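You operate a simulated robot arm through the tools that you are given. There is no shell and no other tool. Be economical: measure what you need, move in short steps, check, and stop when the job is done.

You run a simulated robot arm. Do the job below in one go: nothing can be reset, and whatever is moved stays where it is left.

TASK
Coat the middles of the green and the red plate with rust inhibitor.
Fine: lay the rag scrap under the bottle's spout, one press; the rag goes back. A coat counts when it lies all over at full strength: go over it till it gets no stronger.
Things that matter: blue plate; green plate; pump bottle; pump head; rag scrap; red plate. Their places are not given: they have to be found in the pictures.

It is judged by the outcome, as a careful person would: the job done as asked, and still so three seconds after it is handed in. It fails if anything else is knocked over, pushed out of place, dropped, spilled or broken.

THE ROBOT
A 7-joint arm with a two-finger parallel gripper, fixed in place. Base frame: the origin is at the foot of the arm, x ahead of it, y to its left, z up; the work surface is at about z = 85.4. Readings come in cm, rad, newtons and seconds.
With the tool pointing down near the work surface it reaches from about 30 to 70 cm from the base axis. Its first joint turns from -1.152 to 1.152 rad. Payload 1.57 kg.
The tool frame sits at the grasp point between the pads (the TCP): z along the fingers, y along the line on which they close. The tips reach 3 cm beyond it. Largest opening 11 cm; finger width 2.4, thickness 1.2; the body of the gripper, 4.8 by 11.2 cm, starts 7.8 cm behind the TCP.
Orientation is that of the tool frame in the base frame, as a unit quaternion [w, x, y, z]. With the fingers straight down and closing along the base's y, the tool's x points along the base's -x, its y along +y and its z along -z.

THE INTERFACE
- The arm moves only by the tool arm_command. Its argument "deltas" is a list of rows, each a list of 7 numbers: the shift along the tool's x, y, z in cm, then the turn, a rotation vector about the tool's x, y, z in rad, then the opening, from 0 (shut) to 1 (fully open). In form: [[tx, ty, tz, ax, ay, az, hand], ...]. A call has 1 to 10 rows; each row is the pose to reach, as a shift and turn from the pose commanded when the call began, along the tool's axes at that moment. Rows are played at 5 a second. More than 5 cm and 0.15 rad between two rows, or a gripper value outside its range, and nothing of the call is played. Where a pose cannot be reached the arm comes as near as it can. A force on the tool above 70 N (or 10 N above the force at the start of the call, whichever is more), or a blocked arm, ends the call early, and 0.2 s more pass. Each finger travels about 10.8 cm/s and halts on what it meets, pressing with about 25 N; the grip force reading is that of the motor and also rises with nothing between the fingers. The clock runs only during rows and for 0.2 s after the last one: add rows that repeat a pose to give the fingers time. The reply holds the time, the measured pose of the TCP, the force on the tool along the base axes, the opening and the grip force, in the units named above and with some noise, with the torque about the TCP (base axes, N m) and any sound that the robot's microphone picked up, and new pictures: "show" is both (left out), scene, wrist or none.
- Cameras (640 x 400 px; columns grow to the right, rows downward): "scene" is fixed at [17.32, -39.71, 140.46]; the picture's right is [0.70, -0.72, 0.00], its down [-0.41, -0.40, -0.82] and it looks along [0.59, 0.57, -0.57] (base axes); focal length 214 px, centre (320, 200). "wrist" rides on the gripper at [7, 1.6, -14.1] in the tool frame; the picture's right is [-0.23, 0.97, 0.00], its down [-0.86, -0.20, -0.48] and it looks along [-0.47, -0.11, 0.88] (tool axes); focal length 222 px, centre (320, 200).
- locate(camera, pixels): for up to 12 pixels [column, row] of the newest picture of that camera ("zoom" is the newest enlarged one), the place [x, y, z] in the base frame of the surface seen there, good to about 0.2 cm. The clock stands still meanwhile.
- zoom(camera, box): a new picture of the part [left, top, right, bottom] of that camera's present view, enlarged. The clock stands still meanwhile.
- job_done(): hands the job in; it is judged then, once.

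Go step by step. Measure first, check grasps and placings, and put right what went wrong. The budget is 80 turns and 200 pictures, counting those below and the enlarged ones. Unless the task says otherwise, let go and move clear before handing in, and close with one line.

The tools are called after "Call:" by a JSON object that holds its "fn" and its "kwargs". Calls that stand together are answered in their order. arm_command: Moves the arm, as the interface text tells. Its arguments: {"type":"object","properties":{"deltas":{"type":"array","items":{"type":"array","items":{"type":"number"}}},"show":{"type":"string","enum":["both","scene","wrist","none"]}},"required":["deltas"]} The other tools are called the same way: locate (camera, pixels) gives the place of the surface under pixels of a picture; zoom (camera, box) takes an enlarged picture of a part of a camera's view; job_done () hands the job in.

At the start:

```text
t: 0.0
tcp_pos: [34.34, -11.56, 131.36]
ee_rot: [-0.001, 0.0, 1.0, -0.001]
force: [0.5, 1.1, 0.1]
ft_torque: [0.01, 0.01, -0.01]
finger_gap: 10.99
grasp_force: 0.1
```

scene: 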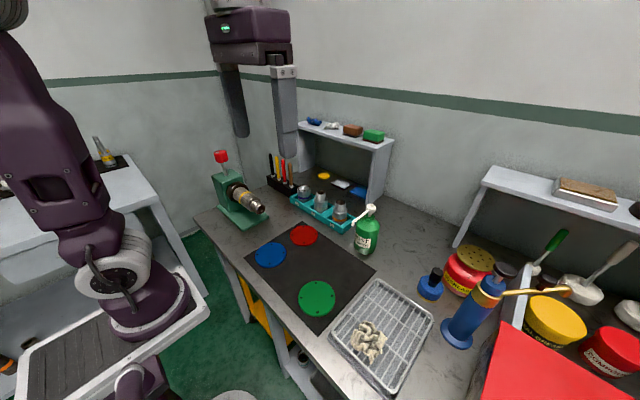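
wrist: 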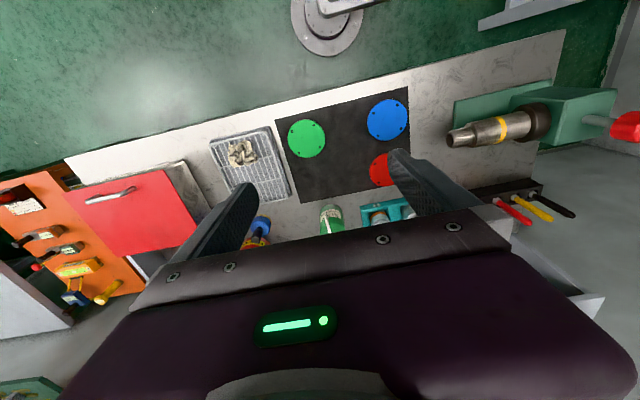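

The scene shows the plates at (270,255), (303,235) and (316,297), a green pump bottle at (366,232) and a rag-like thing on the tray at (368,342). I'll enlarge these and measure them.

Call:
{"fn": "zoom", "kwargs": {"camera": "scene", "box": [320, 190, 420, 260]}}

Call:
{"fn": "zoom", "kwargs": {"camera": "scene", "box": [230, 210, 450, 400]}}

Call:
{"fn": "locate", "kwargs": {"camera": "scene", "pixels": [[270, 255], [303, 235], [316, 297], [368, 342], [366, 240], [370, 207], [365, 250], [360, 215], [375, 365], [355, 330], [382, 345], [405, 315]]}}

```text
5.71 times, centred on (370, 225) of scene
```

zoom: 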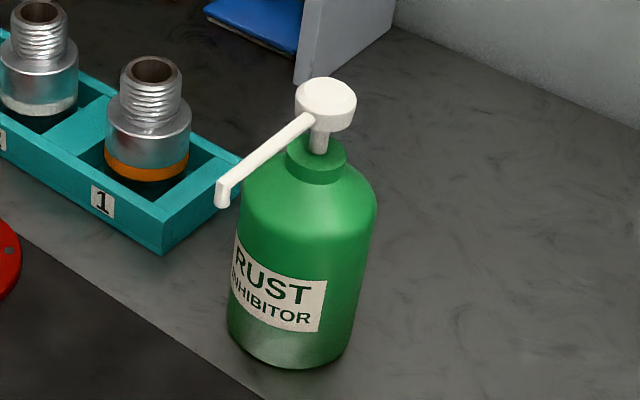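

```text
2.11 times, centred on (340, 305) of scene
```

zoom: 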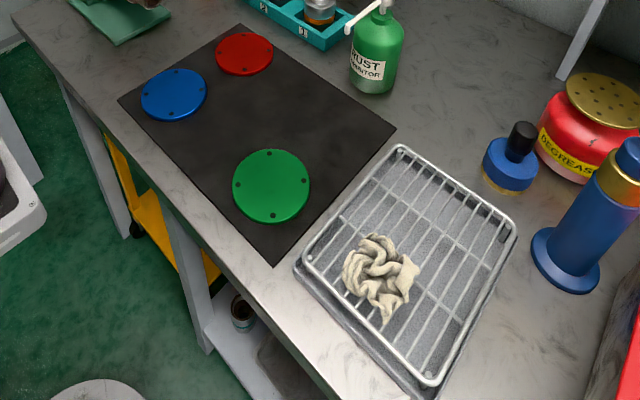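

```text
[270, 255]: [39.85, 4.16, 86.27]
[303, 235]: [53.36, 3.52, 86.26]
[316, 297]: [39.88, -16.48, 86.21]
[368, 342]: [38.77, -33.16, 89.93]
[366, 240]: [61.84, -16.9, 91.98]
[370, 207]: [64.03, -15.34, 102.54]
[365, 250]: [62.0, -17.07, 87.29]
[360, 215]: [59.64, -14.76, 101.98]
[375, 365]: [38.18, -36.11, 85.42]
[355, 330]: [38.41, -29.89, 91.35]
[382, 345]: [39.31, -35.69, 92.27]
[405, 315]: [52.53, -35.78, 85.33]
```

The bottle's spout points from the head (scene 371,205) to the tip (352.5,225). I'll measure the bottle and rag more finely.

Call:
{"fn": "zoom", "kwargs": {"camera": "scene", "box": [325, 305, 415, 370]}}

Call:
{"fn": "locate", "kwargs": {"camera": "scene", "pixels": [[352.6, 224], [353, 222.5], [362, 214], [371, 204], [371, 201], [371, 207.5], [366.5, 205], [375.5, 206], [370, 215], [364, 252], [379, 228], [357, 228]]}}

Call:
{"fn": "zoom", "kwargs": {"camera": "wrist", "box": [200, 90, 440, 250]}}

```text
6.15 times, centred on (370, 338) of scene
```

zoom: 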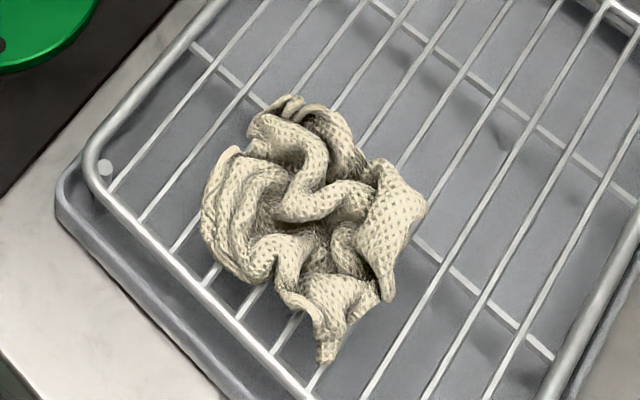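

```text
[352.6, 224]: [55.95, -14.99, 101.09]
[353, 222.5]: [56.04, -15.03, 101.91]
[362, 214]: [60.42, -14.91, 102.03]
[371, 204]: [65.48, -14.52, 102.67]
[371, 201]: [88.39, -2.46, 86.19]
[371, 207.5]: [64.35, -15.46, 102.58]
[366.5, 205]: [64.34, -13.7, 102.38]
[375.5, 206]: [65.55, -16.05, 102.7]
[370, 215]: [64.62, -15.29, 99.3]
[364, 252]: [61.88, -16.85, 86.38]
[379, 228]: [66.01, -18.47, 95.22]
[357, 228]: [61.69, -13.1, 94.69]
```

```text
2.50 times, centred on (320, 170) of wrist
```

zoom: 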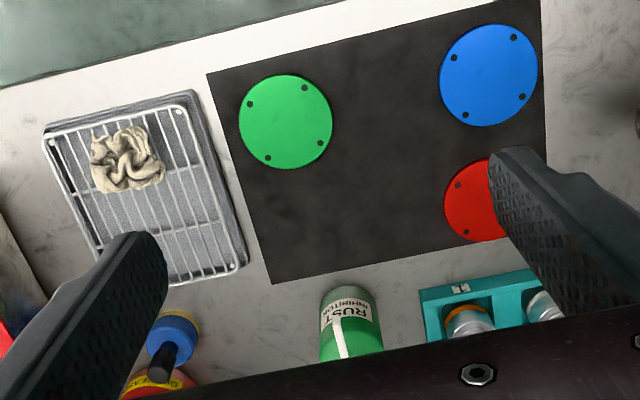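

Pump head is centred about (64.8,-15,102.6), with the spout tip at (56,-15,101). Next come the rag extents, the rack height, and the green and red plate edges.

Call:
{"fn": "locate", "kwargs": {"camera": "scene", "pixels": [[351.5, 339], [365, 322], [386, 337], [382, 352], [371, 362], [357, 348], [369, 340], [376, 350], [360, 330], [347, 325], [362, 310], [388, 365]]}}

Call:
{"fn": "locate", "kwargs": {"camera": "wrist", "pixels": [[241, 140], [235, 157], [260, 160], [249, 164], [242, 150], [263, 192], [215, 147], [289, 138], [324, 136], [307, 120], [307, 156], [380, 170]]}}

```text
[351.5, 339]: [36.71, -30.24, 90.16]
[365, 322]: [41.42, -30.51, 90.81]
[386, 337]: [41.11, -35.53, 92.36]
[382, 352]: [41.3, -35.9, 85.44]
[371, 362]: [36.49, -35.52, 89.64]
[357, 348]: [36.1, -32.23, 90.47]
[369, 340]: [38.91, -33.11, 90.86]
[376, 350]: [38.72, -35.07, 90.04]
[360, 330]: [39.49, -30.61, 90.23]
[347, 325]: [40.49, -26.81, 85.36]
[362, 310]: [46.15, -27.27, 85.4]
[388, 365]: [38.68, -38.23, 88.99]
```

```text
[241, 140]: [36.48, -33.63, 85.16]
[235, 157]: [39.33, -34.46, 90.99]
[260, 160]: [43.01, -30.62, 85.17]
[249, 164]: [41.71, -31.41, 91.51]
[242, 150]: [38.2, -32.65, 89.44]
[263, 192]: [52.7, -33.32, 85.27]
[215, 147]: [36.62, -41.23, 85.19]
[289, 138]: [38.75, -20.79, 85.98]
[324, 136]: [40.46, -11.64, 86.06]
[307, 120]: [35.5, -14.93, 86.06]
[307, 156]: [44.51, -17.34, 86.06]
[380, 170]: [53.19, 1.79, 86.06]
```

The rag is centred about (38.8,-33), roughly 6 cm across, lying on wires at z≈89 with its top at 92.3. I'll move above it with the hand open.

Call:
{"fn": "arm_command", "kwargs": {"deltas": [[-0.45, -2.14, 3.34, 0, 0, 0, 1], [-0.89, -4.29, 6.67, 0, 0, 0, 1], [-1.34, -6.43, 10.0, 0, 0, 0, 1], [-1.78, -8.58, 13.34, 0, 0, 0, 1], [-2.23, -10.72, 16.68, 0, 0, 0, 1], [-2.68, -12.86, 20.0, 0, 0, 0, 1], [-3.12, -15.0, 23.35, 0, 0, 0, 1], [-3.57, -17.15, 26.7, 0, 0, 0, 1], [-4.0, -19.3, 30.0, 0, 0, 0, 1], [-4.46, -21.44, 33.36, 0, 0, 0, 1]]}}

```text
t: 2.2
tcp_pos: [38.68, -32.98, 98.08]
ee_rot: [0.0, 0.0, 1.0, 0.0]
force: [0.3, -0.4, 0.5]
ft_torque: [0.01, 0.03, -0.02]
finger_gap: 11.02
grasp_force: 0.0
```

scene: 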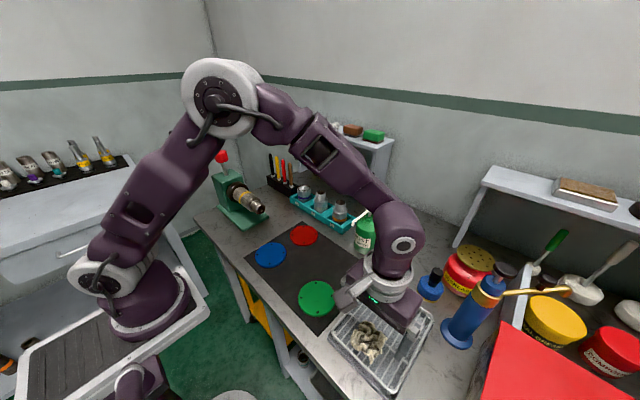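
wrist: 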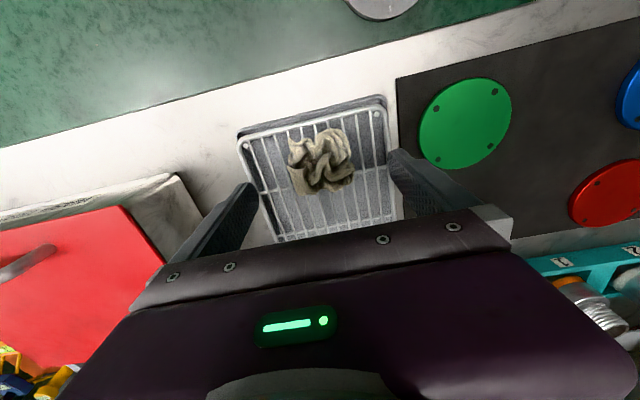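

The rag now shows between the fingers at wrist (322,160). I'll check its extents from this closer view before descending.

Call:
{"fn": "locate", "kwargs": {"camera": "wrist", "pixels": [[292, 165], [352, 160], [312, 140], [320, 190], [322, 165], [335, 135], [300, 190], [348, 180], [270, 170], [375, 150], [284, 130], [345, 190]]}}

```text
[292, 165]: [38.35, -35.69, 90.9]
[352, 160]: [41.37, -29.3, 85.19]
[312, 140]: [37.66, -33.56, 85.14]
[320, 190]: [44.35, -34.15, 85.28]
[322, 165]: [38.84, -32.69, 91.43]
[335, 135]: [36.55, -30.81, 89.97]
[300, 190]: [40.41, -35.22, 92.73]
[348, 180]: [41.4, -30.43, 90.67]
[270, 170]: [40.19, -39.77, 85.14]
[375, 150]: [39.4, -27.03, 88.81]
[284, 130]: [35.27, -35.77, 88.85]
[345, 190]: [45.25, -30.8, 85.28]
```

The rag spans x≈36–42 and y≈-36 to -30, so its centre is about (39,-33). I'll go down to TCP z≈92.7 and close.

Call:
{"fn": "arm_command", "kwargs": {"deltas": [[-0.3, 0, 2, 0, 0, 0, 1], [-0.3, 0, 4, 0, 0, 0, 1], [-0.3, 0, 5.4, 0, 0, 0, 1], [-0.3, 0, 5.4, 0, 0, 0, 0.5], [-0.3, 0, 5.4, 0, 0, 0, 0.2], [-0.3, 0, 5.4, 0, 0, 0, 0], [-0.3, 0, 5.4, 0, 0, 0, 0], [-0.3, 0, 5.4, 0, 0, 0, 0]]}}

```text
t: 4.0
tcp_pos: [39.0, -33.0, 92.62]
ee_rot: [0.0, -0.001, 1.0, 0.0]
force: [-0.3, 0.2, 0.9]
ft_torque: [-0.02, -0.02, -0.01]
finger_gap: 6.17
grasp_force: 24.9
```

scene: 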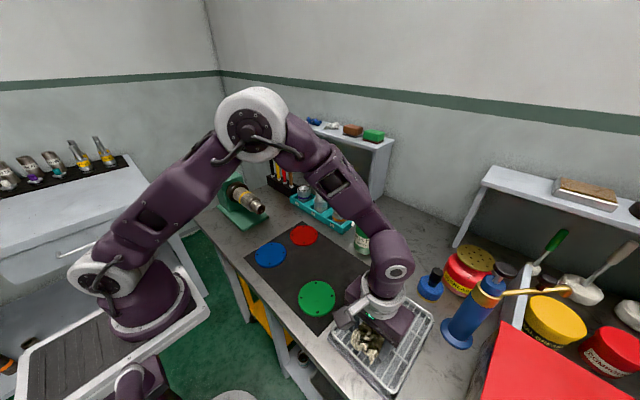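
wrist: 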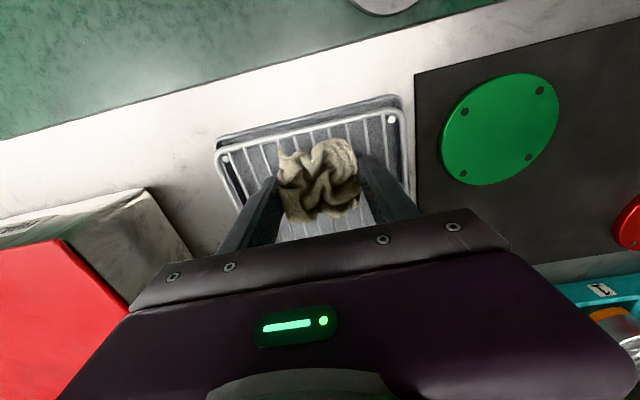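

The gap reads 6.17 cm, so the rag is held. But a vertical hand under the spout would put the palm (z≈97 and up) into it, so I'll let go and regrip with the hand leaning back 30° towards -x. That keeps the rag flat and lets the hand slide in under the spout.

Call:
{"fn": "arm_command", "kwargs": {"deltas": [[0, 0, 0, 0, 0, 0, 0.75], [0, 0, 0, 0, 0, 0, 0.85], [0, 0, -3, 0, 0, 0, 0.85], [0, 0, -5, 0, 0, 0, 0.85], [0, 0, -5, 0, -0.13, 0, 0.85], [0.2, 0, -5, 0, -0.26, 0, 0.85], [0.5, 0, -5, 0, -0.39, 0, 0.85], [0.7, 0, -5, 0, -0.52, 0, 0.85], [0.7, 0, -5, 0, -0.52, 0, 0.85]]}}

Call:
{"fn": "locate", "kwargs": {"camera": "scene", "pixels": [[349, 226], [342, 233], [350, 219], [340, 225], [330, 228]]}}

```text
t: 6.0
tcp_pos: [38.25, -33.0, 97.43]
ee_rot: [0.257, 0.0, 0.966, -0.001]
force: [-0.6, 0.8, -0.4]
ft_torque: [-0.01, -0.01, 0.05]
finger_gap: 9.34
grasp_force: 0.0
```

scene: 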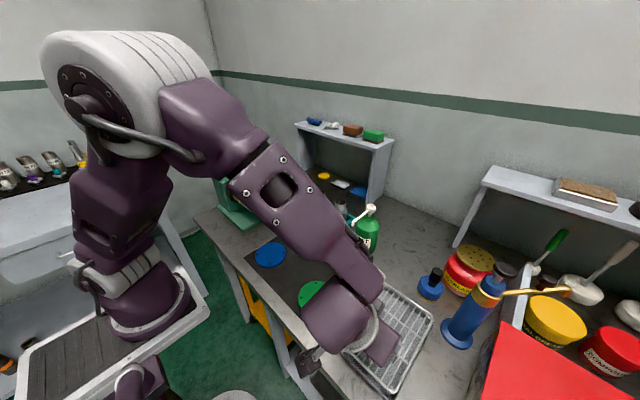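
wrist: 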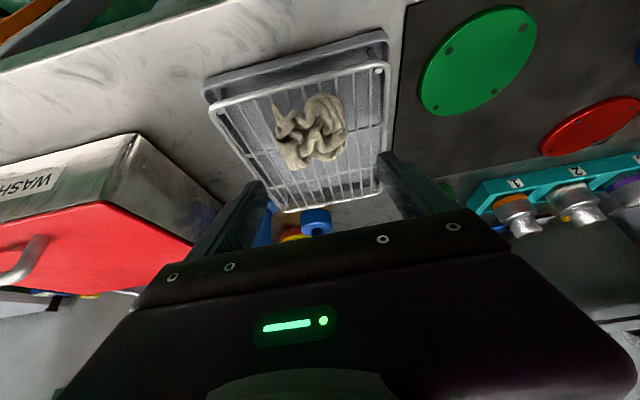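

```text
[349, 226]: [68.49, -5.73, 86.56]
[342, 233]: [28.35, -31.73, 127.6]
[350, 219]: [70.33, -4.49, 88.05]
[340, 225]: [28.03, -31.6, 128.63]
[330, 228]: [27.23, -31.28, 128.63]
```

The tilt of 0.52 rad was reached and the rag is still in place between the fingers. I'll go straight down to TCP z≈92.7 and grip.

Call:
{"fn": "arm_command", "kwargs": {"deltas": [[1.0, 0, 1.73, 0, 0, 0, 0.85], [1.75, 0, 3.03, 0, 0, 0, 0.85], [2.36, 0, 4.1, 0, 0, 0, 0.85], [2.36, 0, 4.1, 0, 0, 0, 0.5], [2.36, 0, 4.1, 0, 0, 0, 0.2], [2.36, 0, 4.1, 0, 0, 0, 0], [2.36, 0, 4.1, 0, 0, 0, 0]]}}

```text
t: 7.6
tcp_pos: [38.33, -33.03, 92.85]
ee_rot: [0.257, 0.0, 0.966, 0.0]
force: [-0.4, 1.3, 0.0]
ft_torque: [-0.02, 0.01, -0.01]
finger_gap: 6.18
grasp_force: 25.0
```

scene: 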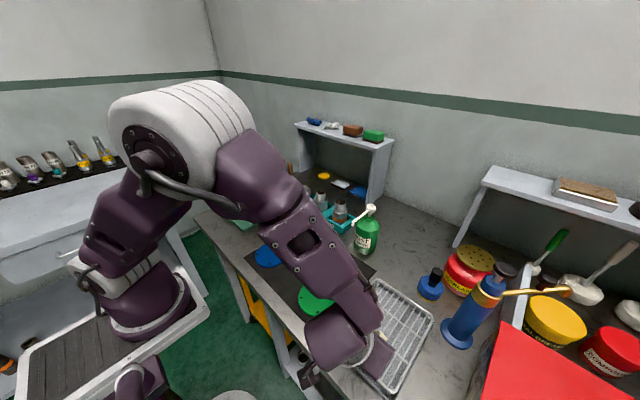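
wrist: 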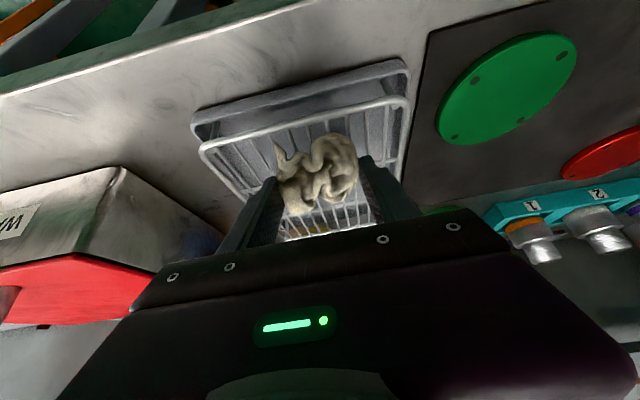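

The rag is held (gap 6.18 cm), its underside about 3.85 cm below the TCP. I'll lift it and carry it to a spot in front of the bottle.

Call:
{"fn": "arm_command", "kwargs": {"deltas": [[-1, 0, -1.73, 0, 0, 0, 0], [-2, 0, -3.46, 0, 0, 0, 0], [-3.45, 3.6, -2.62, 0, 0, 0, 0], [-4.91, 7.2, -1.78, 0, 0, 0, 0], [-6.36, 10.8, -0.94, 0, 0, 0, 0], [-7.82, 14.4, -0.1, 0, 0, 0, 0], [-9.27, 18, 0.74, 0, 0, 0, 0], [-9.27, 18, 0.74, 0, 0, 0, 0]]}}

```text
t: 9.4
tcp_pos: [46.65, -14.78, 96.9]
ee_rot: [0.258, 0.0, 0.966, 0.001]
force: [0.1, -1.3, -0.2]
ft_torque: [0.0, -0.02, 0.0]
finger_gap: 6.15
grasp_force: 25.5
```

scene: 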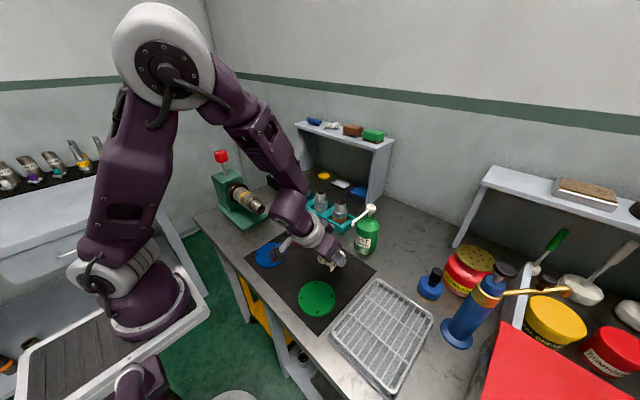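
wrist: 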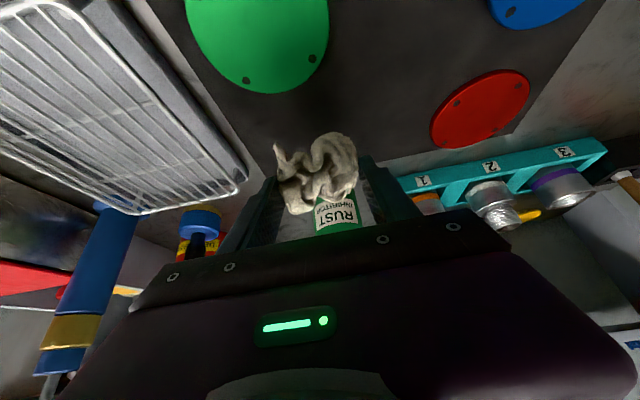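

The rag is still held and hangs clear in front of the bottle. I'll go lower, then slide forward under the spout tip.

Call:
{"fn": "arm_command", "kwargs": {"deltas": [[1.3, -0.1, 2.25, 0, 0, 0, 0], [2.6, -0.2, 4.5, 0, 0, 0, 0], [0.74, -0.2, 5.57, 0, 0, 0, 0], [-1.12, -0.2, 6.65, 0, 0, 0, 0], [-2.98, -0.2, 7.72, 0, 0, 0, 0], [-4.85, -0.2, 8.8, 0, 0, 0, 0], [-4.35, -0.2, 9.67, 0, 0, 0, 0], [-3.85, -0.2, 10.53, 0, 0, 0, 0], [-3.85, -0.2, 10.53, 0, 0, 0, 0]]}}

Call:
{"fn": "zoom", "kwargs": {"camera": "scene", "box": [310, 190, 410, 260]}}

```text
t: 11.4
tcp_pos: [55.19, -15.11, 89.61]
ee_rot: [0.257, 0.0, 0.967, 0.0]
force: [0.2, -0.7, 0.5]
ft_torque: [0.01, -0.01, 0.01]
finger_gap: 6.17
grasp_force: 24.7
```

scene: 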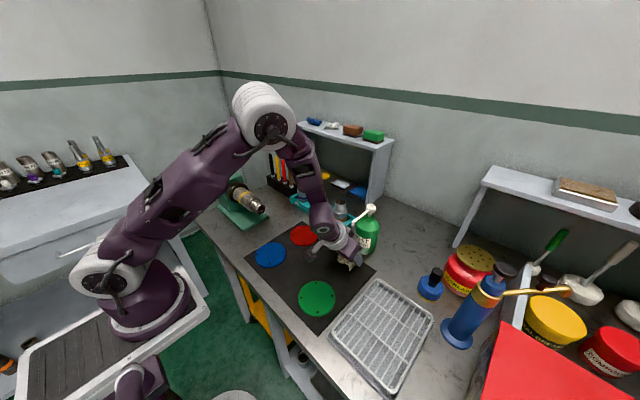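
wrist: 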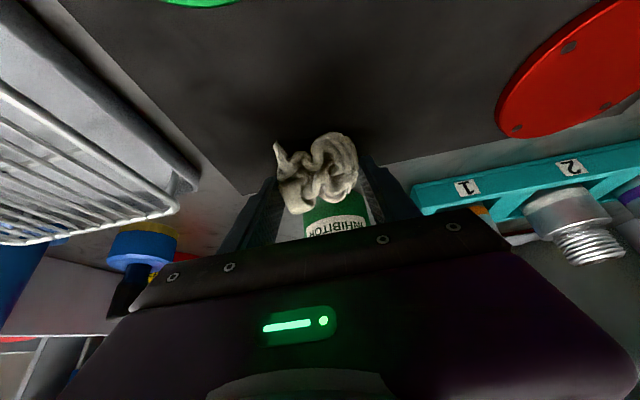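

```text
5.71 times, centred on (360, 225) of scene
```

zoom: 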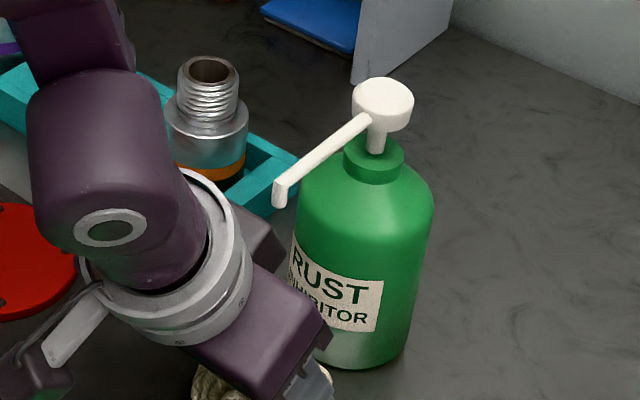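

There's no contact yet and the hand is clear of the spout. I'll lower in small steps until the force rises.

Call:
{"fn": "arm_command", "kwargs": {"deltas": [[0.07, 0, 0.13, 0, 0, 0, 0], [0.15, 0, 0.26, 0, 0, 0, 0], [0.15, 0, 0.26, 0, 0, 0, 0]], "show": "none"}}

```text
t: 12.2
tcp_pos: [55.25, -15.09, 89.23]
ee_rot: [0.257, 0.0, 0.967, 0.0]
force: [-0.4, 0.4, -0.2]
ft_torque: [-0.03, -0.02, -0.02]
finger_gap: 6.19
grasp_force: 24.3
```

Still no contact at z 89.23, so I'll continue in finer steps.

Call:
{"fn": "arm_command", "kwargs": {"deltas": [[0.06, 0, 0.1, 0, 0, 0, 0], [0.1, 0, 0.17, 0, 0, 0, 0], [0.1, 0, 0.17, 0, 0, 0, 0]], "show": "none"}}

```text
t: 13.0
tcp_pos: [55.27, -15.17, 88.96]
ee_rot: [0.258, 0.001, 0.966, -0.001]
force: [0.2, -0.1, 10.2]
ft_torque: [0.0, -0.2, -0.01]
finger_gap: 6.15
grasp_force: 24.5
```

Contact: 10 N at z 88.96, so the rag rests on the surface (underside 3.5 cm below the TCP). I'll open modestly and back out along the fingers.

Call:
{"fn": "arm_command", "kwargs": {"deltas": [[0, 0, 0, 0, 0, 0, 0.75], [0, 0, 0, 0, 0, 0, 0.75], [0, 0, -3, 0, 0, 0, 0.75], [0, 0, -7, 0, 0, 0, 0.75], [0, 0, -11, 0, 0, 0, 0.75], [0, 0, -15, 0, 0, 0, 0.75], [0, 0, -19, 0, 0, 0, 0.5]]}}

Call:
{"fn": "zoom", "kwargs": {"camera": "scene", "box": [310, 200, 410, 270]}}

```text
t: 14.6
tcp_pos: [45.65, -15.09, 105.72]
ee_rot: [0.256, -0.002, 0.967, 0.0]
force: [0.3, 0.0, -0.3]
ft_torque: [-0.03, 0.01, -0.03]
finger_gap: 5.48
grasp_force: 0.0
```

scene: 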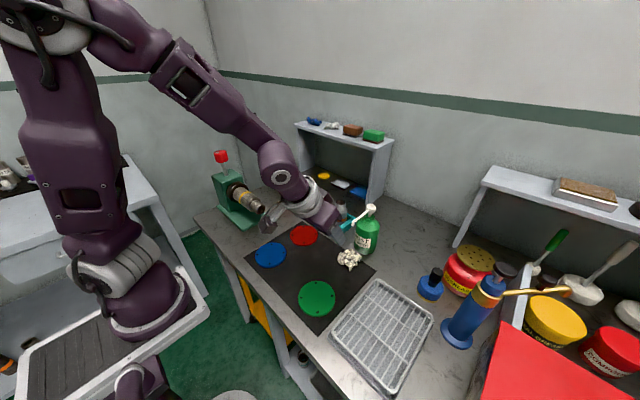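
wrist: 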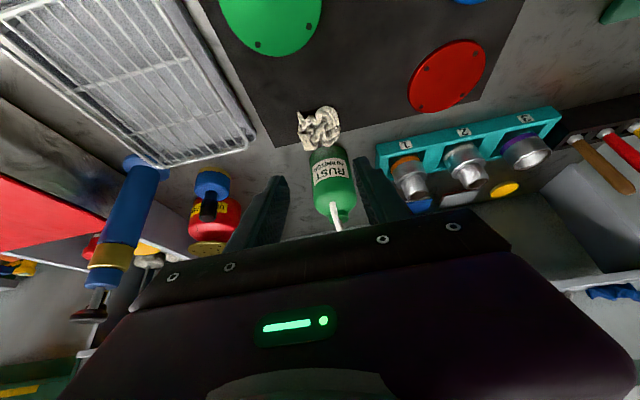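

```text
5.71 times, centred on (360, 235) of scene
```

zoom: 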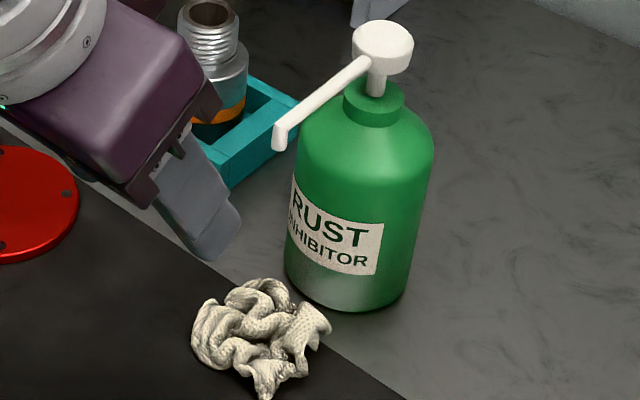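

The rag lies by the bottle at zoom (262,338). I'll check its place against the spout tip.

Call:
{"fn": "locate", "kwargs": {"camera": "zoom", "pixels": [[278, 143], [282, 125], [262, 338], [195, 340], [328, 325], [270, 285], [262, 385], [382, 30], [382, 45], [358, 40], [410, 40], [382, 25]]}}

```text
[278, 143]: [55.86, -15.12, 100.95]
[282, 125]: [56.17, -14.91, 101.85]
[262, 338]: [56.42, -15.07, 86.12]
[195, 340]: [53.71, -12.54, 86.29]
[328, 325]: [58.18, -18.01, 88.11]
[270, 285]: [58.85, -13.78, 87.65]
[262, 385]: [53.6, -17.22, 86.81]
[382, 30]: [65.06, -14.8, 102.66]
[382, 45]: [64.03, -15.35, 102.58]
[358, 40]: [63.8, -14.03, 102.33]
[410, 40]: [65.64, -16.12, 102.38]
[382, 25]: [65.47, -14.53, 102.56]
```

The rag is centred at (56,-15.1), right under the spout tip (55.9,-15.1). Now I'll rise, close the fingers and straighten the hand to press the pump head, whose centre is (64.7,-15.1) and top 102.6.

Call:
{"fn": "arm_command", "kwargs": {"deltas": [[-2, 0, -3.46, 0, 0, 0, 0.3], [-4, 0, -6.93, 0, 0, 0, 0], [-4, 0, -6.93, 0, 0.13, 0, 0], [-4, 0, -6.93, 0, 0.26, 0, 0], [-4, 0, -6.93, 0, 0.39, 0, 0], [-4, 0, -6.93, 0, 0.52, 0, 0], [-4, 0, -6.93, 0, 0.52, 0, 0]]}}

Call:
{"fn": "locate", "kwargs": {"camera": "scene", "pixels": [[372, 141], [393, 139], [374, 205]]}}

```text
t: 16.2
tcp_pos: [45.77, -14.98, 113.7]
ee_rot: [-0.001, 0.0, 1.0, 0.0]
force: [-0.3, -0.7, 0.0]
ft_torque: [-0.01, -0.01, -0.01]
finger_gap: 0.02
grasp_force: 21.4
```

scene: 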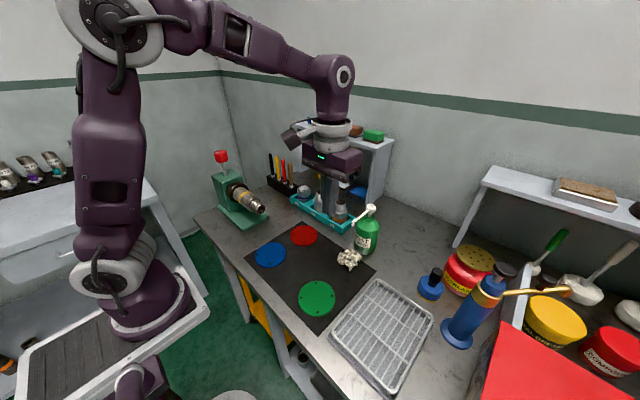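
wrist: 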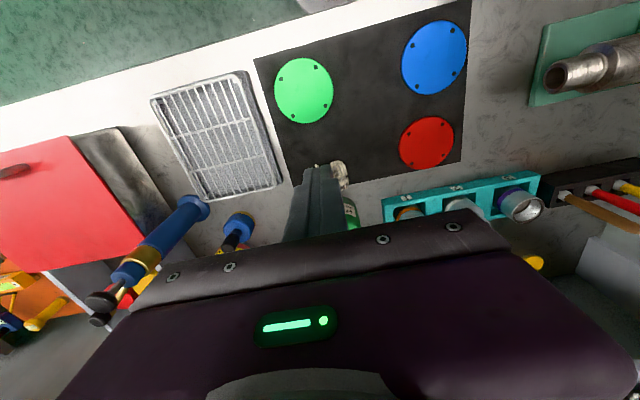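

```text
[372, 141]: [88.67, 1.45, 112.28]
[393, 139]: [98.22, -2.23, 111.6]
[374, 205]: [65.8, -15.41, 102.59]
```

The hand is upright with fingers shut, at (45.8,-15.0,113.7). I'll go over the pump head and stop about 1.5 cm above it.

Call:
{"fn": "arm_command", "kwargs": {"deltas": [[-4.7, -0.1, 0, 0, 0, 0, 0], [-9.4, -0.1, 0, 0, 0, 0, 0], [-14.1, -0.1, 0, 0, 0, 0, 0], [-18.9, -0.1, 0, 0, 0, 0, 0], [-18.9, -0.1, 3.5, 0, 0, 0, 0], [-18.9, -0.1, 6.5, 0, 0, 0, 0], [-18.9, -0.1, 6.5, 0, 0, 0, 0]], "show": "none"}}

Call:
{"fn": "zoom", "kwargs": {"camera": "scene", "box": [320, 170, 420, 240]}}

```text
t: 17.8
tcp_pos: [64.7, -15.28, 107.08]
ee_rot: [0.001, 0.0, 1.0, 0.0]
force: [0.2, -0.5, -0.1]
ft_torque: [0.01, -0.01, -0.02]
finger_gap: 0.0
grasp_force: 21.3
out of reach, approached as far as the arm can: row 4, 5
```

```text
5.71 times, centred on (370, 205) of scene
```

zoom: 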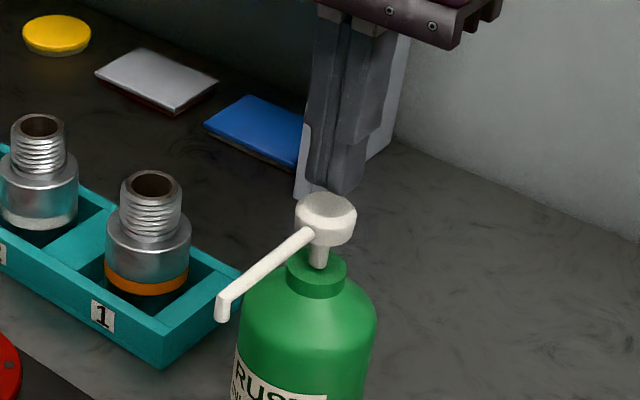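

The fingertips stand about 1.5 cm above the head and line up with it. I'll press down in small steps and watch the force.

Call:
{"fn": "arm_command", "kwargs": {"deltas": [[0, 0, 0.6, 0, 0, 0, 0], [0, 0, 1.1, 0, 0, 0, 0], [0, 0, 1.4, 0, 0, 0, 0], [0, 0, 1.7, 0, 0, 0, 0], [0, 0, 2.0, 0, 0, 0, 0], [0, 0, 2.2, 0, 0, 0, 0], [0, 0, 2.4, 0, 0, 0, 0]], "show": "none"}}

Call:
{"fn": "zoom", "kwargs": {"camera": "scene", "box": [310, 190, 410, 260]}}

```text
t: 19.4
tcp_pos: [64.69, -15.38, 104.74]
ee_rot: [0.0, 0.0, 1.0, 0.0]
force: [-1.1, -1.8, 5.0]
ft_torque: [-0.02, 0.07, -0.03]
finger_gap: 0.0
grasp_force: 20.9
```

```text
5.71 times, centred on (360, 225) of scene
```

zoom: 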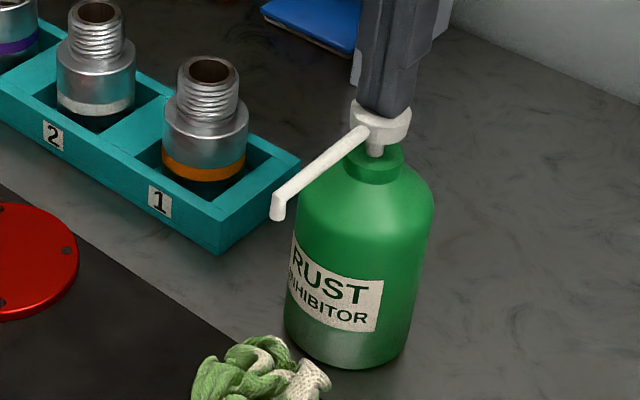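

The head is moving down (5 N) and the rag is turning green. I'll finish this same stroke to its end without lifting.

Call:
{"fn": "arm_command", "kwargs": {"deltas": [[0, 0, 0.2, 0, 0, 0, 0], [0, 0, 0.4, 0, 0, 0, 0], [0, 0, 0.6, 0, 0, 0, 0], [0, 0, 0.6, 0, 0, 0, 0]], "show": "none"}}

Call:
{"fn": "zoom", "kwargs": {"camera": "scene", "box": [310, 200, 410, 270]}}

```text
t: 20.4
tcp_pos: [64.65, -15.12, 104.17]
ee_rot: [0.0, 0.0, 1.0, 0.0]
force: [-3.8, -0.3, 17.2]
ft_torque: [-0.02, 0.09, -0.01]
finger_gap: 0.0
grasp_force: 21.3
```

```text
5.71 times, centred on (360, 235) of scene
```

zoom: 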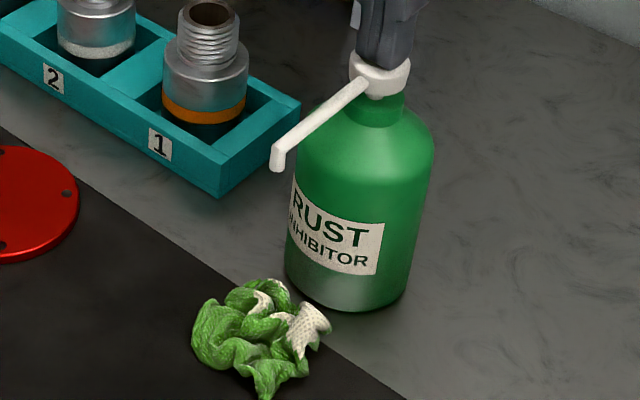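

The stroke bottomed out (17 N) and the rag is wet, so that is one press. I'll lift off, back away and lean the hand again.

Call:
{"fn": "arm_command", "kwargs": {"deltas": [[0, 0, -4.5, 0, 0, 0, 0], [0, 0, -9, 0, 0, 0, 0], [4.75, 0, -9, 0, 0, 0, 0], [9.5, 0, -9, 0, 0, 0, 0], [14.25, 0, -9, 0, 0, 0, 0.3], [19, 0, -9, 0, 0, 0, 0.75], [19, 0, -9, 0, -0.13, 0, 0.78], [19, 0, -9, 0, -0.26, 0, 0.78], [19, 0, -9, 0, -0.39, 0, 0.78], [19, 0, -9, 0, -0.52, 0, 0.78]], "show": "none"}}

Call:
{"fn": "zoom", "kwargs": {"camera": "scene", "box": [310, 200, 410, 270]}}

```text
t: 22.6
tcp_pos: [45.66, -15.19, 113.22]
ee_rot: [0.258, 0.0, 0.966, -0.001]
force: [0.1, -0.1, 0.3]
ft_torque: [0.04, 0.01, -0.02]
finger_gap: 8.57
grasp_force: 0.1
out of reach, approached as far as the arm can: row 1, 2
```

```text
5.71 times, centred on (360, 235) of scene
```

zoom: 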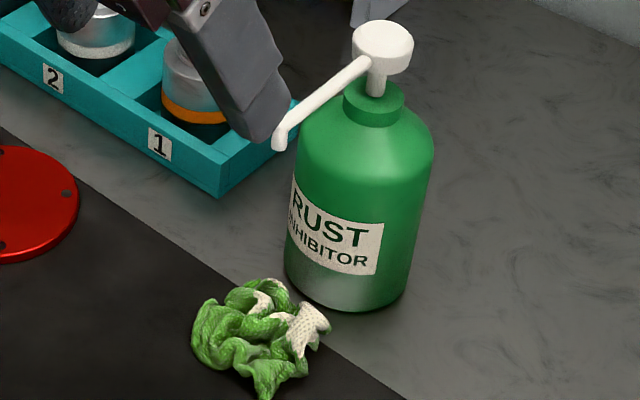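

The head sprang back up, the bottle hasn't shifted and the hand is leaning and open (8.57 cm). I'll slide down along the finger line to the rag and grip it as before.

Call:
{"fn": "arm_command", "kwargs": {"deltas": [[1.93, 0.05, 3.33, 0, 0, 0, 0.78], [3.85, 0.05, 6.67, 0, 0, 0, 0.78], [3.85, 0.05, 11.4, 0, 0, 0, 0.78], [3.85, 0.05, 16.1, 0, 0, 0, 0.78], [3.85, 0.05, 20.9, 0, 0, 0, 0.78], [3.85, 0.05, 25.65, 0, 0, 0, 0.78], [3.85, 0.05, 25.65, 0, 0, 0, 0.4], [3.85, 0.05, 25.65, 0, 0, 0, 0], [3.85, 0.05, 25.65, 0, 0, 0, 0], [3.85, 0.05, 25.65, 0, 0, 0, 0]]}}

```text
t: 24.8
tcp_pos: [55.2, -15.22, 88.93]
ee_rot: [0.258, 0.0, 0.966, 0.0]
force: [-1.0, -0.2, -0.2]
ft_torque: [0.04, 0.02, -0.02]
finger_gap: 6.19
grasp_force: 25.0
```

scene: 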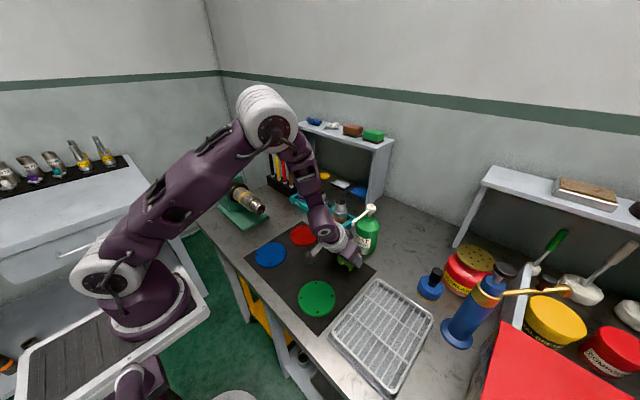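
wrist: 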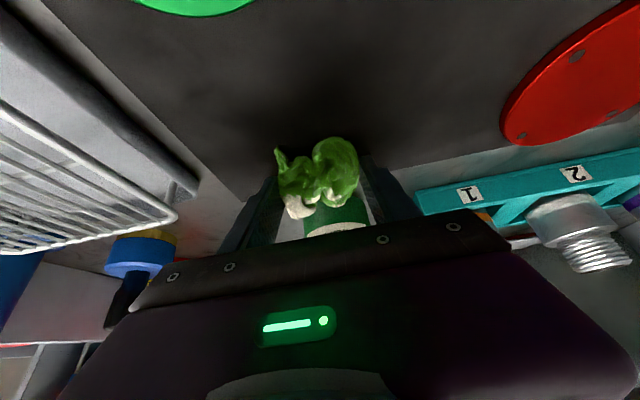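

The wet rag is held (6.19 cm). I'll lift it a little, back out from under the spout and carry it above the green plate at (40.1,-16.4).

Call:
{"fn": "arm_command", "kwargs": {"deltas": [[-0.62, 0, -1.085, 0, 0, 0, 0], [-1.24, 0, -2.17, 0, 0, 0, 0], [2.2, -0.3, -4.14, 0, 0, 0, 0], [5.64, -0.6, -6.11, 0, 0, 0, 0], [9.08, -0.9, -8.08, 0, 0, 0, 0], [12.52, -1.2, -10.05, 0, 0, 0, 0], [12.52, -1.2, -10.05, 0, 0, 0, 0]]}}

Call:
{"fn": "zoom", "kwargs": {"camera": "scene", "box": [310, 190, 410, 260]}}

```text
t: 26.4
tcp_pos: [39.2, -16.36, 91.51]
ee_rot: [0.257, 0.0, 0.966, 0.0]
force: [0.7, 0.3, -0.2]
ft_torque: [0.05, 0.02, -0.02]
finger_gap: 6.18
grasp_force: 25.2
```

scene: 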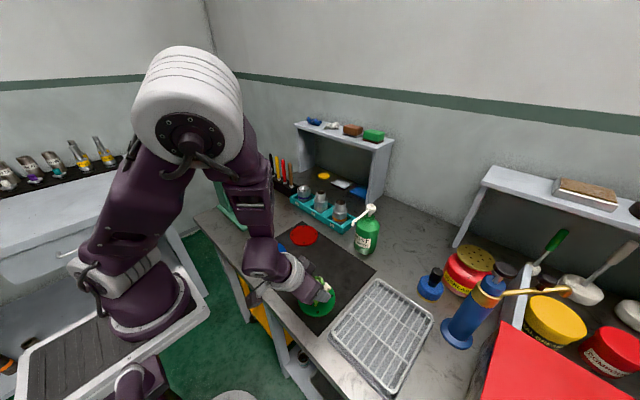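
wrist: 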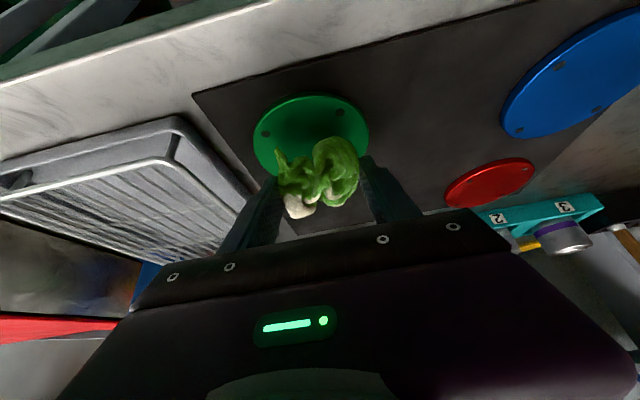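

```text
5.71 times, centred on (360, 225) of scene
```

zoom: 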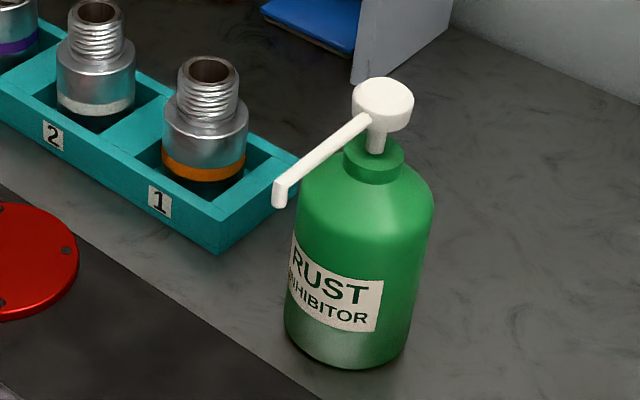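

The bottle stands as it did, and the rag is over the green plate. I'll go down gently to touch it, expecting contact near z 89.6.

Call:
{"fn": "arm_command", "kwargs": {"deltas": [[0.5, 0, 0.87, 0, 0, 0, 0], [0.82, 0, 1.43, 0, 0, 0, 0], [0.92, 0, 1.61, 0, 0, 0, 0], [0.97, 0, 1.69, 0, 0, 0, 0], [0.97, 0, 1.69, 0, 0, 0, 0]], "show": "none"}}

```text
t: 27.6
tcp_pos: [39.17, -16.41, 89.64]
ee_rot: [0.259, 0.0, 0.966, -0.002]
force: [-1.3, 1.5, 29.3]
ft_torque: [0.08, -0.27, 0.03]
finger_gap: 6.18
grasp_force: 24.7
```

29 N is firmer than I want. I'll ease off by 0.1 cm and make a small circle of 1.3 cm to see how the wipe goes.

Call:
{"fn": "arm_command", "kwargs": {"deltas": [[-0.05, 0, -0.087, 0, 0, 0, 0], [-1.18, 0, 0.56, 0, 0, 0, 0], [-0.85, 0.92, 0.37, 0, 0, 0, 0], [-0.05, 1.3, -0.087, 0, 0, 0, 0], [0.75, 0.92, -0.54, 0, 0, 0, 0], [1.08, 0, -0.73, 0, 0, 0, 0], [0.75, -0.92, -0.54, 0, 0, 0, 0], [-0.05, -1.3, -0.087, 0, 0, 0, 0], [-0.85, -0.92, 0.37, 0, 0, 0, 0], [-0.05, 0, -0.087, 0, 0, 0, 0]]}}

Call:
{"fn": "zoom", "kwargs": {"camera": "scene", "box": [270, 260, 370, 330]}}

```text
t: 29.8
tcp_pos: [39.24, -16.33, 89.53]
ee_rot: [0.258, 0.0, 0.966, 0.0]
force: [-1.1, -0.3, -0.6]
ft_torque: [0.03, -0.01, 0.01]
finger_gap: 6.18
grasp_force: 25.1
out of reach, approached as far as the arm can: row 5, 6
```

scene: 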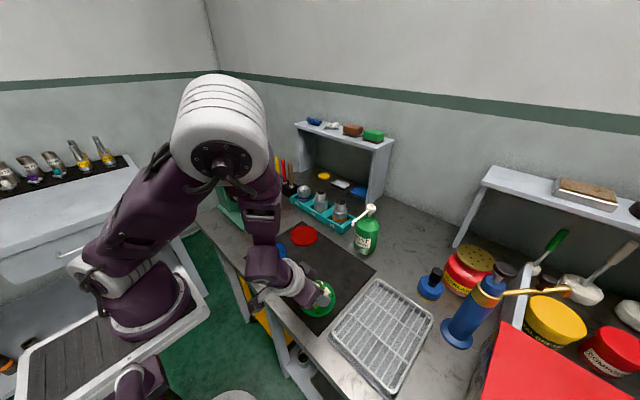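
wrist: 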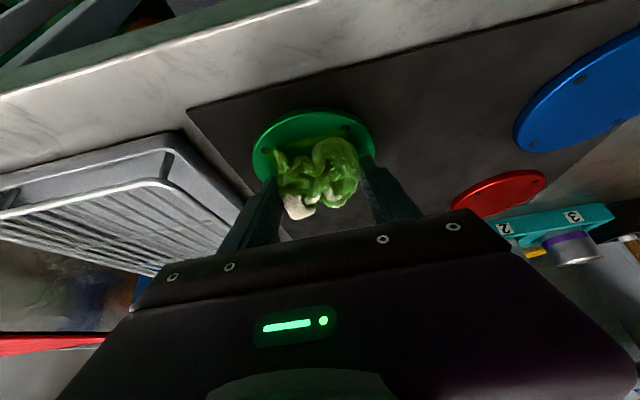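

```text
5.71 times, centred on (320, 295) of scene
```

zoom: 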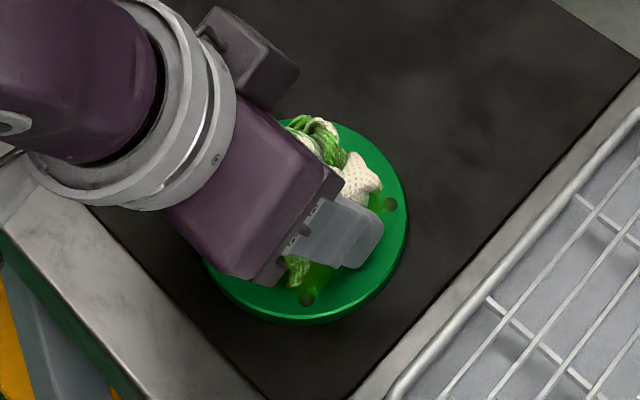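

The last pass ran without force, and with this lean the arm can't reach x below about 38. I'll set the rag down on the green plate, let go, and regrip it with the hand vertical, which reaches all of both plates.

Call:
{"fn": "arm_command", "kwargs": {"deltas": [[0.05, 0, 0.087, 0, 0, 0, 0], [0.05, 0, 0.087, 0, 0, 0, 0.78], [0.05, 0, 0.087, 0, 0, 0, 0.85], [-1.95, 0, -3.4, 0, 0, 0, 0.85], [-3.98, 0, -6.94, 0, 0, 0, 0.85], [-3.98, 0, -6.94, 0, 0.13, 0, 0.85], [-3.98, 0, -6.94, 0, 0.26, 0, 0.85], [-3.98, 0, -6.94, 0, 0.39, 0, 0.85], [-3.98, 0, -6.94, 0, 0.52, 0, 0.85], [-3.98, 0, -6.94, 0, 0.52, 0, 0.85]]}}

Call:
{"fn": "zoom", "kwargs": {"camera": "wrist", "box": [240, 80, 440, 205]}}

```text
t: 32.0
tcp_pos: [39.24, -16.3, 97.69]
ee_rot: [-0.001, 0.0, 1.0, 0.0]
force: [-0.3, 0.0, -1.1]
ft_torque: [0.0, 0.02, -0.01]
finger_gap: 9.34
grasp_force: 0.1
```

scene: 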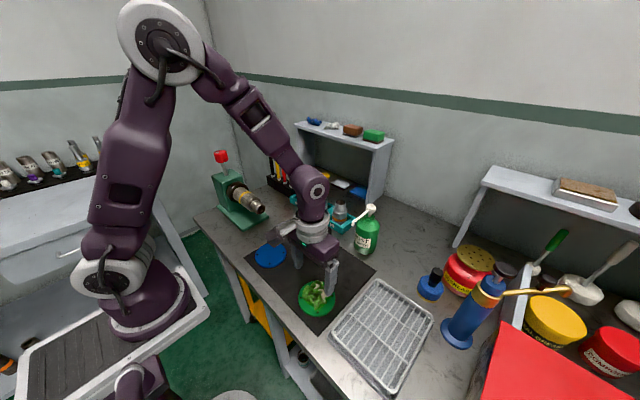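
wrist: 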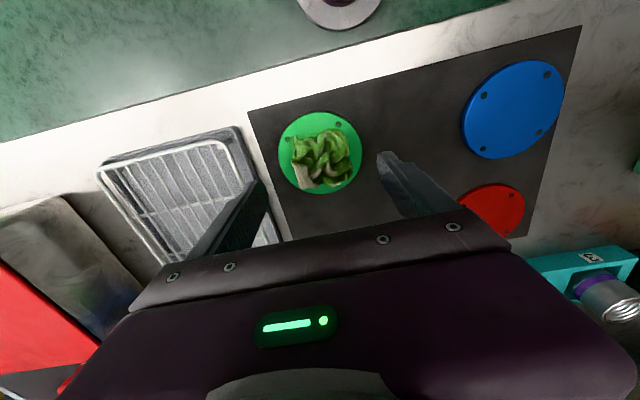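

```text
3.20 times, centred on (340, 142) of wrist
```

zoom: 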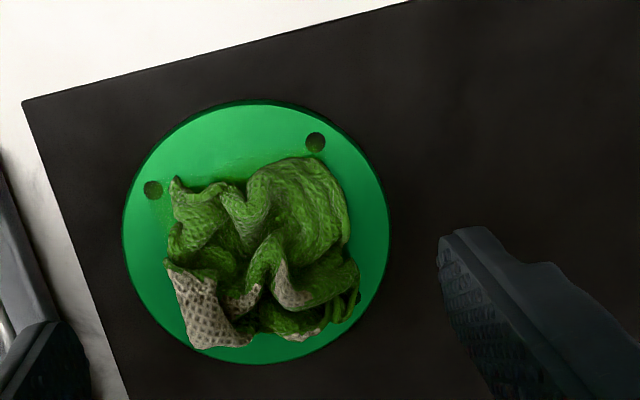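

The rag sits on the plate, and a faint coat shows along its upper edge at zoom (230,180). I'll measure the rag and plate edges.

Call:
{"fn": "locate", "kwargs": {"camera": "zoom", "pixels": [[170, 250], [350, 240], [270, 165], [270, 335], [255, 250], [125, 230], [386, 230], [255, 102], [255, 362], [180, 185], [220, 340], [340, 310]]}}

```text
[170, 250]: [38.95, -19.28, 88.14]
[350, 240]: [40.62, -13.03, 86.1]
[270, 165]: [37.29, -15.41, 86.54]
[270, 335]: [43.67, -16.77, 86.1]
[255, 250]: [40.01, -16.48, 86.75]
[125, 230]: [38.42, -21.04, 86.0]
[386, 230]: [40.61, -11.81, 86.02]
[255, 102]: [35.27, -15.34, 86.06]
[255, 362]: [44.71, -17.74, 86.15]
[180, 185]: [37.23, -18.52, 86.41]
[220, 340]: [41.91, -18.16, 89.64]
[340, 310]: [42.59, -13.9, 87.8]
```

Rag and plate share a centre near (40.0,-16.4), with the plate radius about 4.7. I'll descend vertically to TCP z≈89.8 and grip.

Call:
{"fn": "arm_command", "kwargs": {"deltas": [[-0.75, -0.05, 3, 0, 0, 0, 0.85], [-0.75, -0.05, 6, 0, 0, 0, 0.85], [-0.75, -0.05, 7.9, 0, 0, 0, 0.85], [-0.75, -0.05, 7.9, 0, 0, 0, 0.4], [-0.75, -0.05, 7.9, 0, 0, 0, 0], [-0.75, -0.05, 7.9, 0, 0, 0, 0], [-0.75, -0.05, 7.9, 0, 0, 0, 0]], "show": "none"}}

```text
t: 33.6
tcp_pos: [39.91, -16.31, 89.68]
ee_rot: [0.001, 0.0, 1.0, 0.001]
force: [0.5, 0.2, -0.2]
ft_torque: [0.0, -0.01, -0.02]
finger_gap: 6.16
grasp_force: 25.3
```

Gripped at 6.16 cm. I'll press down in tiny steps to get a light contact force.

Call:
{"fn": "arm_command", "kwargs": {"deltas": [[0, 0, 0.03, 0, 0, 0, 0], [0, 0, 0.06, 0, 0, 0, 0]], "show": "none"}}

```text
t: 34.2
tcp_pos: [40.04, -16.43, 89.65]
ee_rot: [0.0, 0.0, 1.0, 0.0]
force: [-0.2, 0.2, 1.5]
ft_torque: [-0.02, -0.02, 0.0]
finger_gap: 6.21
grasp_force: 24.8
```

1.5 N: touching. I'll press 0.06 cm further and wipe a circle of 1.4 cm.

Call:
{"fn": "arm_command", "kwargs": {"deltas": [[0, 0, 0.06, 0, 0, 0, 0], [-1.4, 0, 0.06, 0, 0, 0, 0], [-1.0, 1.0, 0.06, 0, 0, 0, 0], [0, 1.4, 0.06, 0, 0, 0, 0], [1.0, 1.0, 0.06, 0, 0, 0, 0], [1.4, 0, 0.06, 0, 0, 0, 0], [1.0, -1.0, 0.06, 0, 0, 0, 0], [0, -1.4, 0.06, 0, 0, 0, 0], [-1.0, -1.0, 0.06, 0, 0, 0, 0], [-1.4, 0, 0.06, 0, 0, 0, 0]]}}

Call:
{"fn": "zoom", "kwargs": {"camera": "wrist", "box": [240, 80, 440, 205]}}

```text
t: 36.4
tcp_pos: [41.41, -16.39, 89.62]
ee_rot: [0.0, -0.001, 1.0, 0.0]
force: [0.0, -0.1, -0.3]
ft_torque: [0.03, 0.02, 0.0]
finger_gap: 6.2
grasp_force: 25.0
```

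scene: 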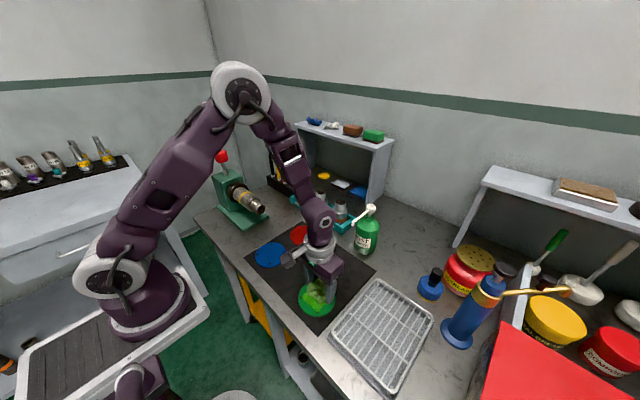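
wrist: 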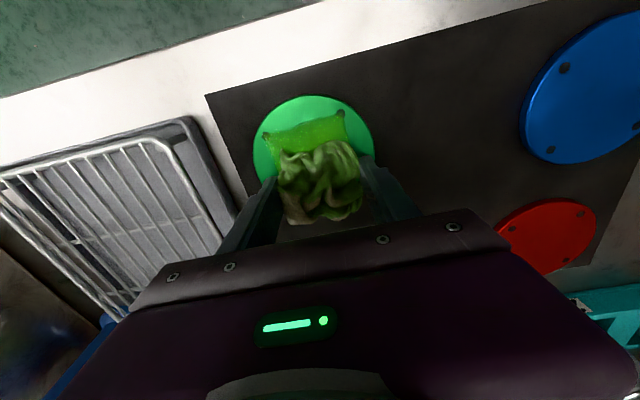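

```text
3.20 times, centred on (340, 142) of wrist
```

zoom: 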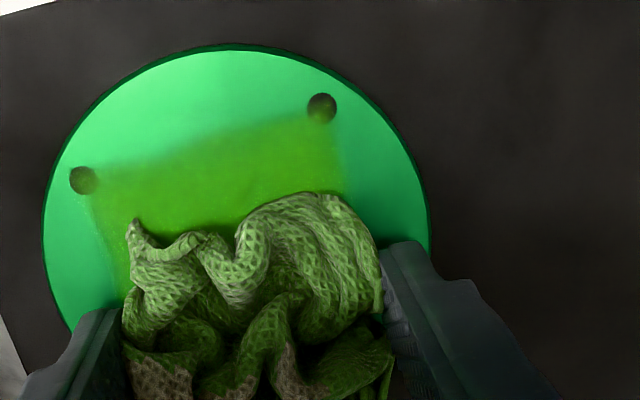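

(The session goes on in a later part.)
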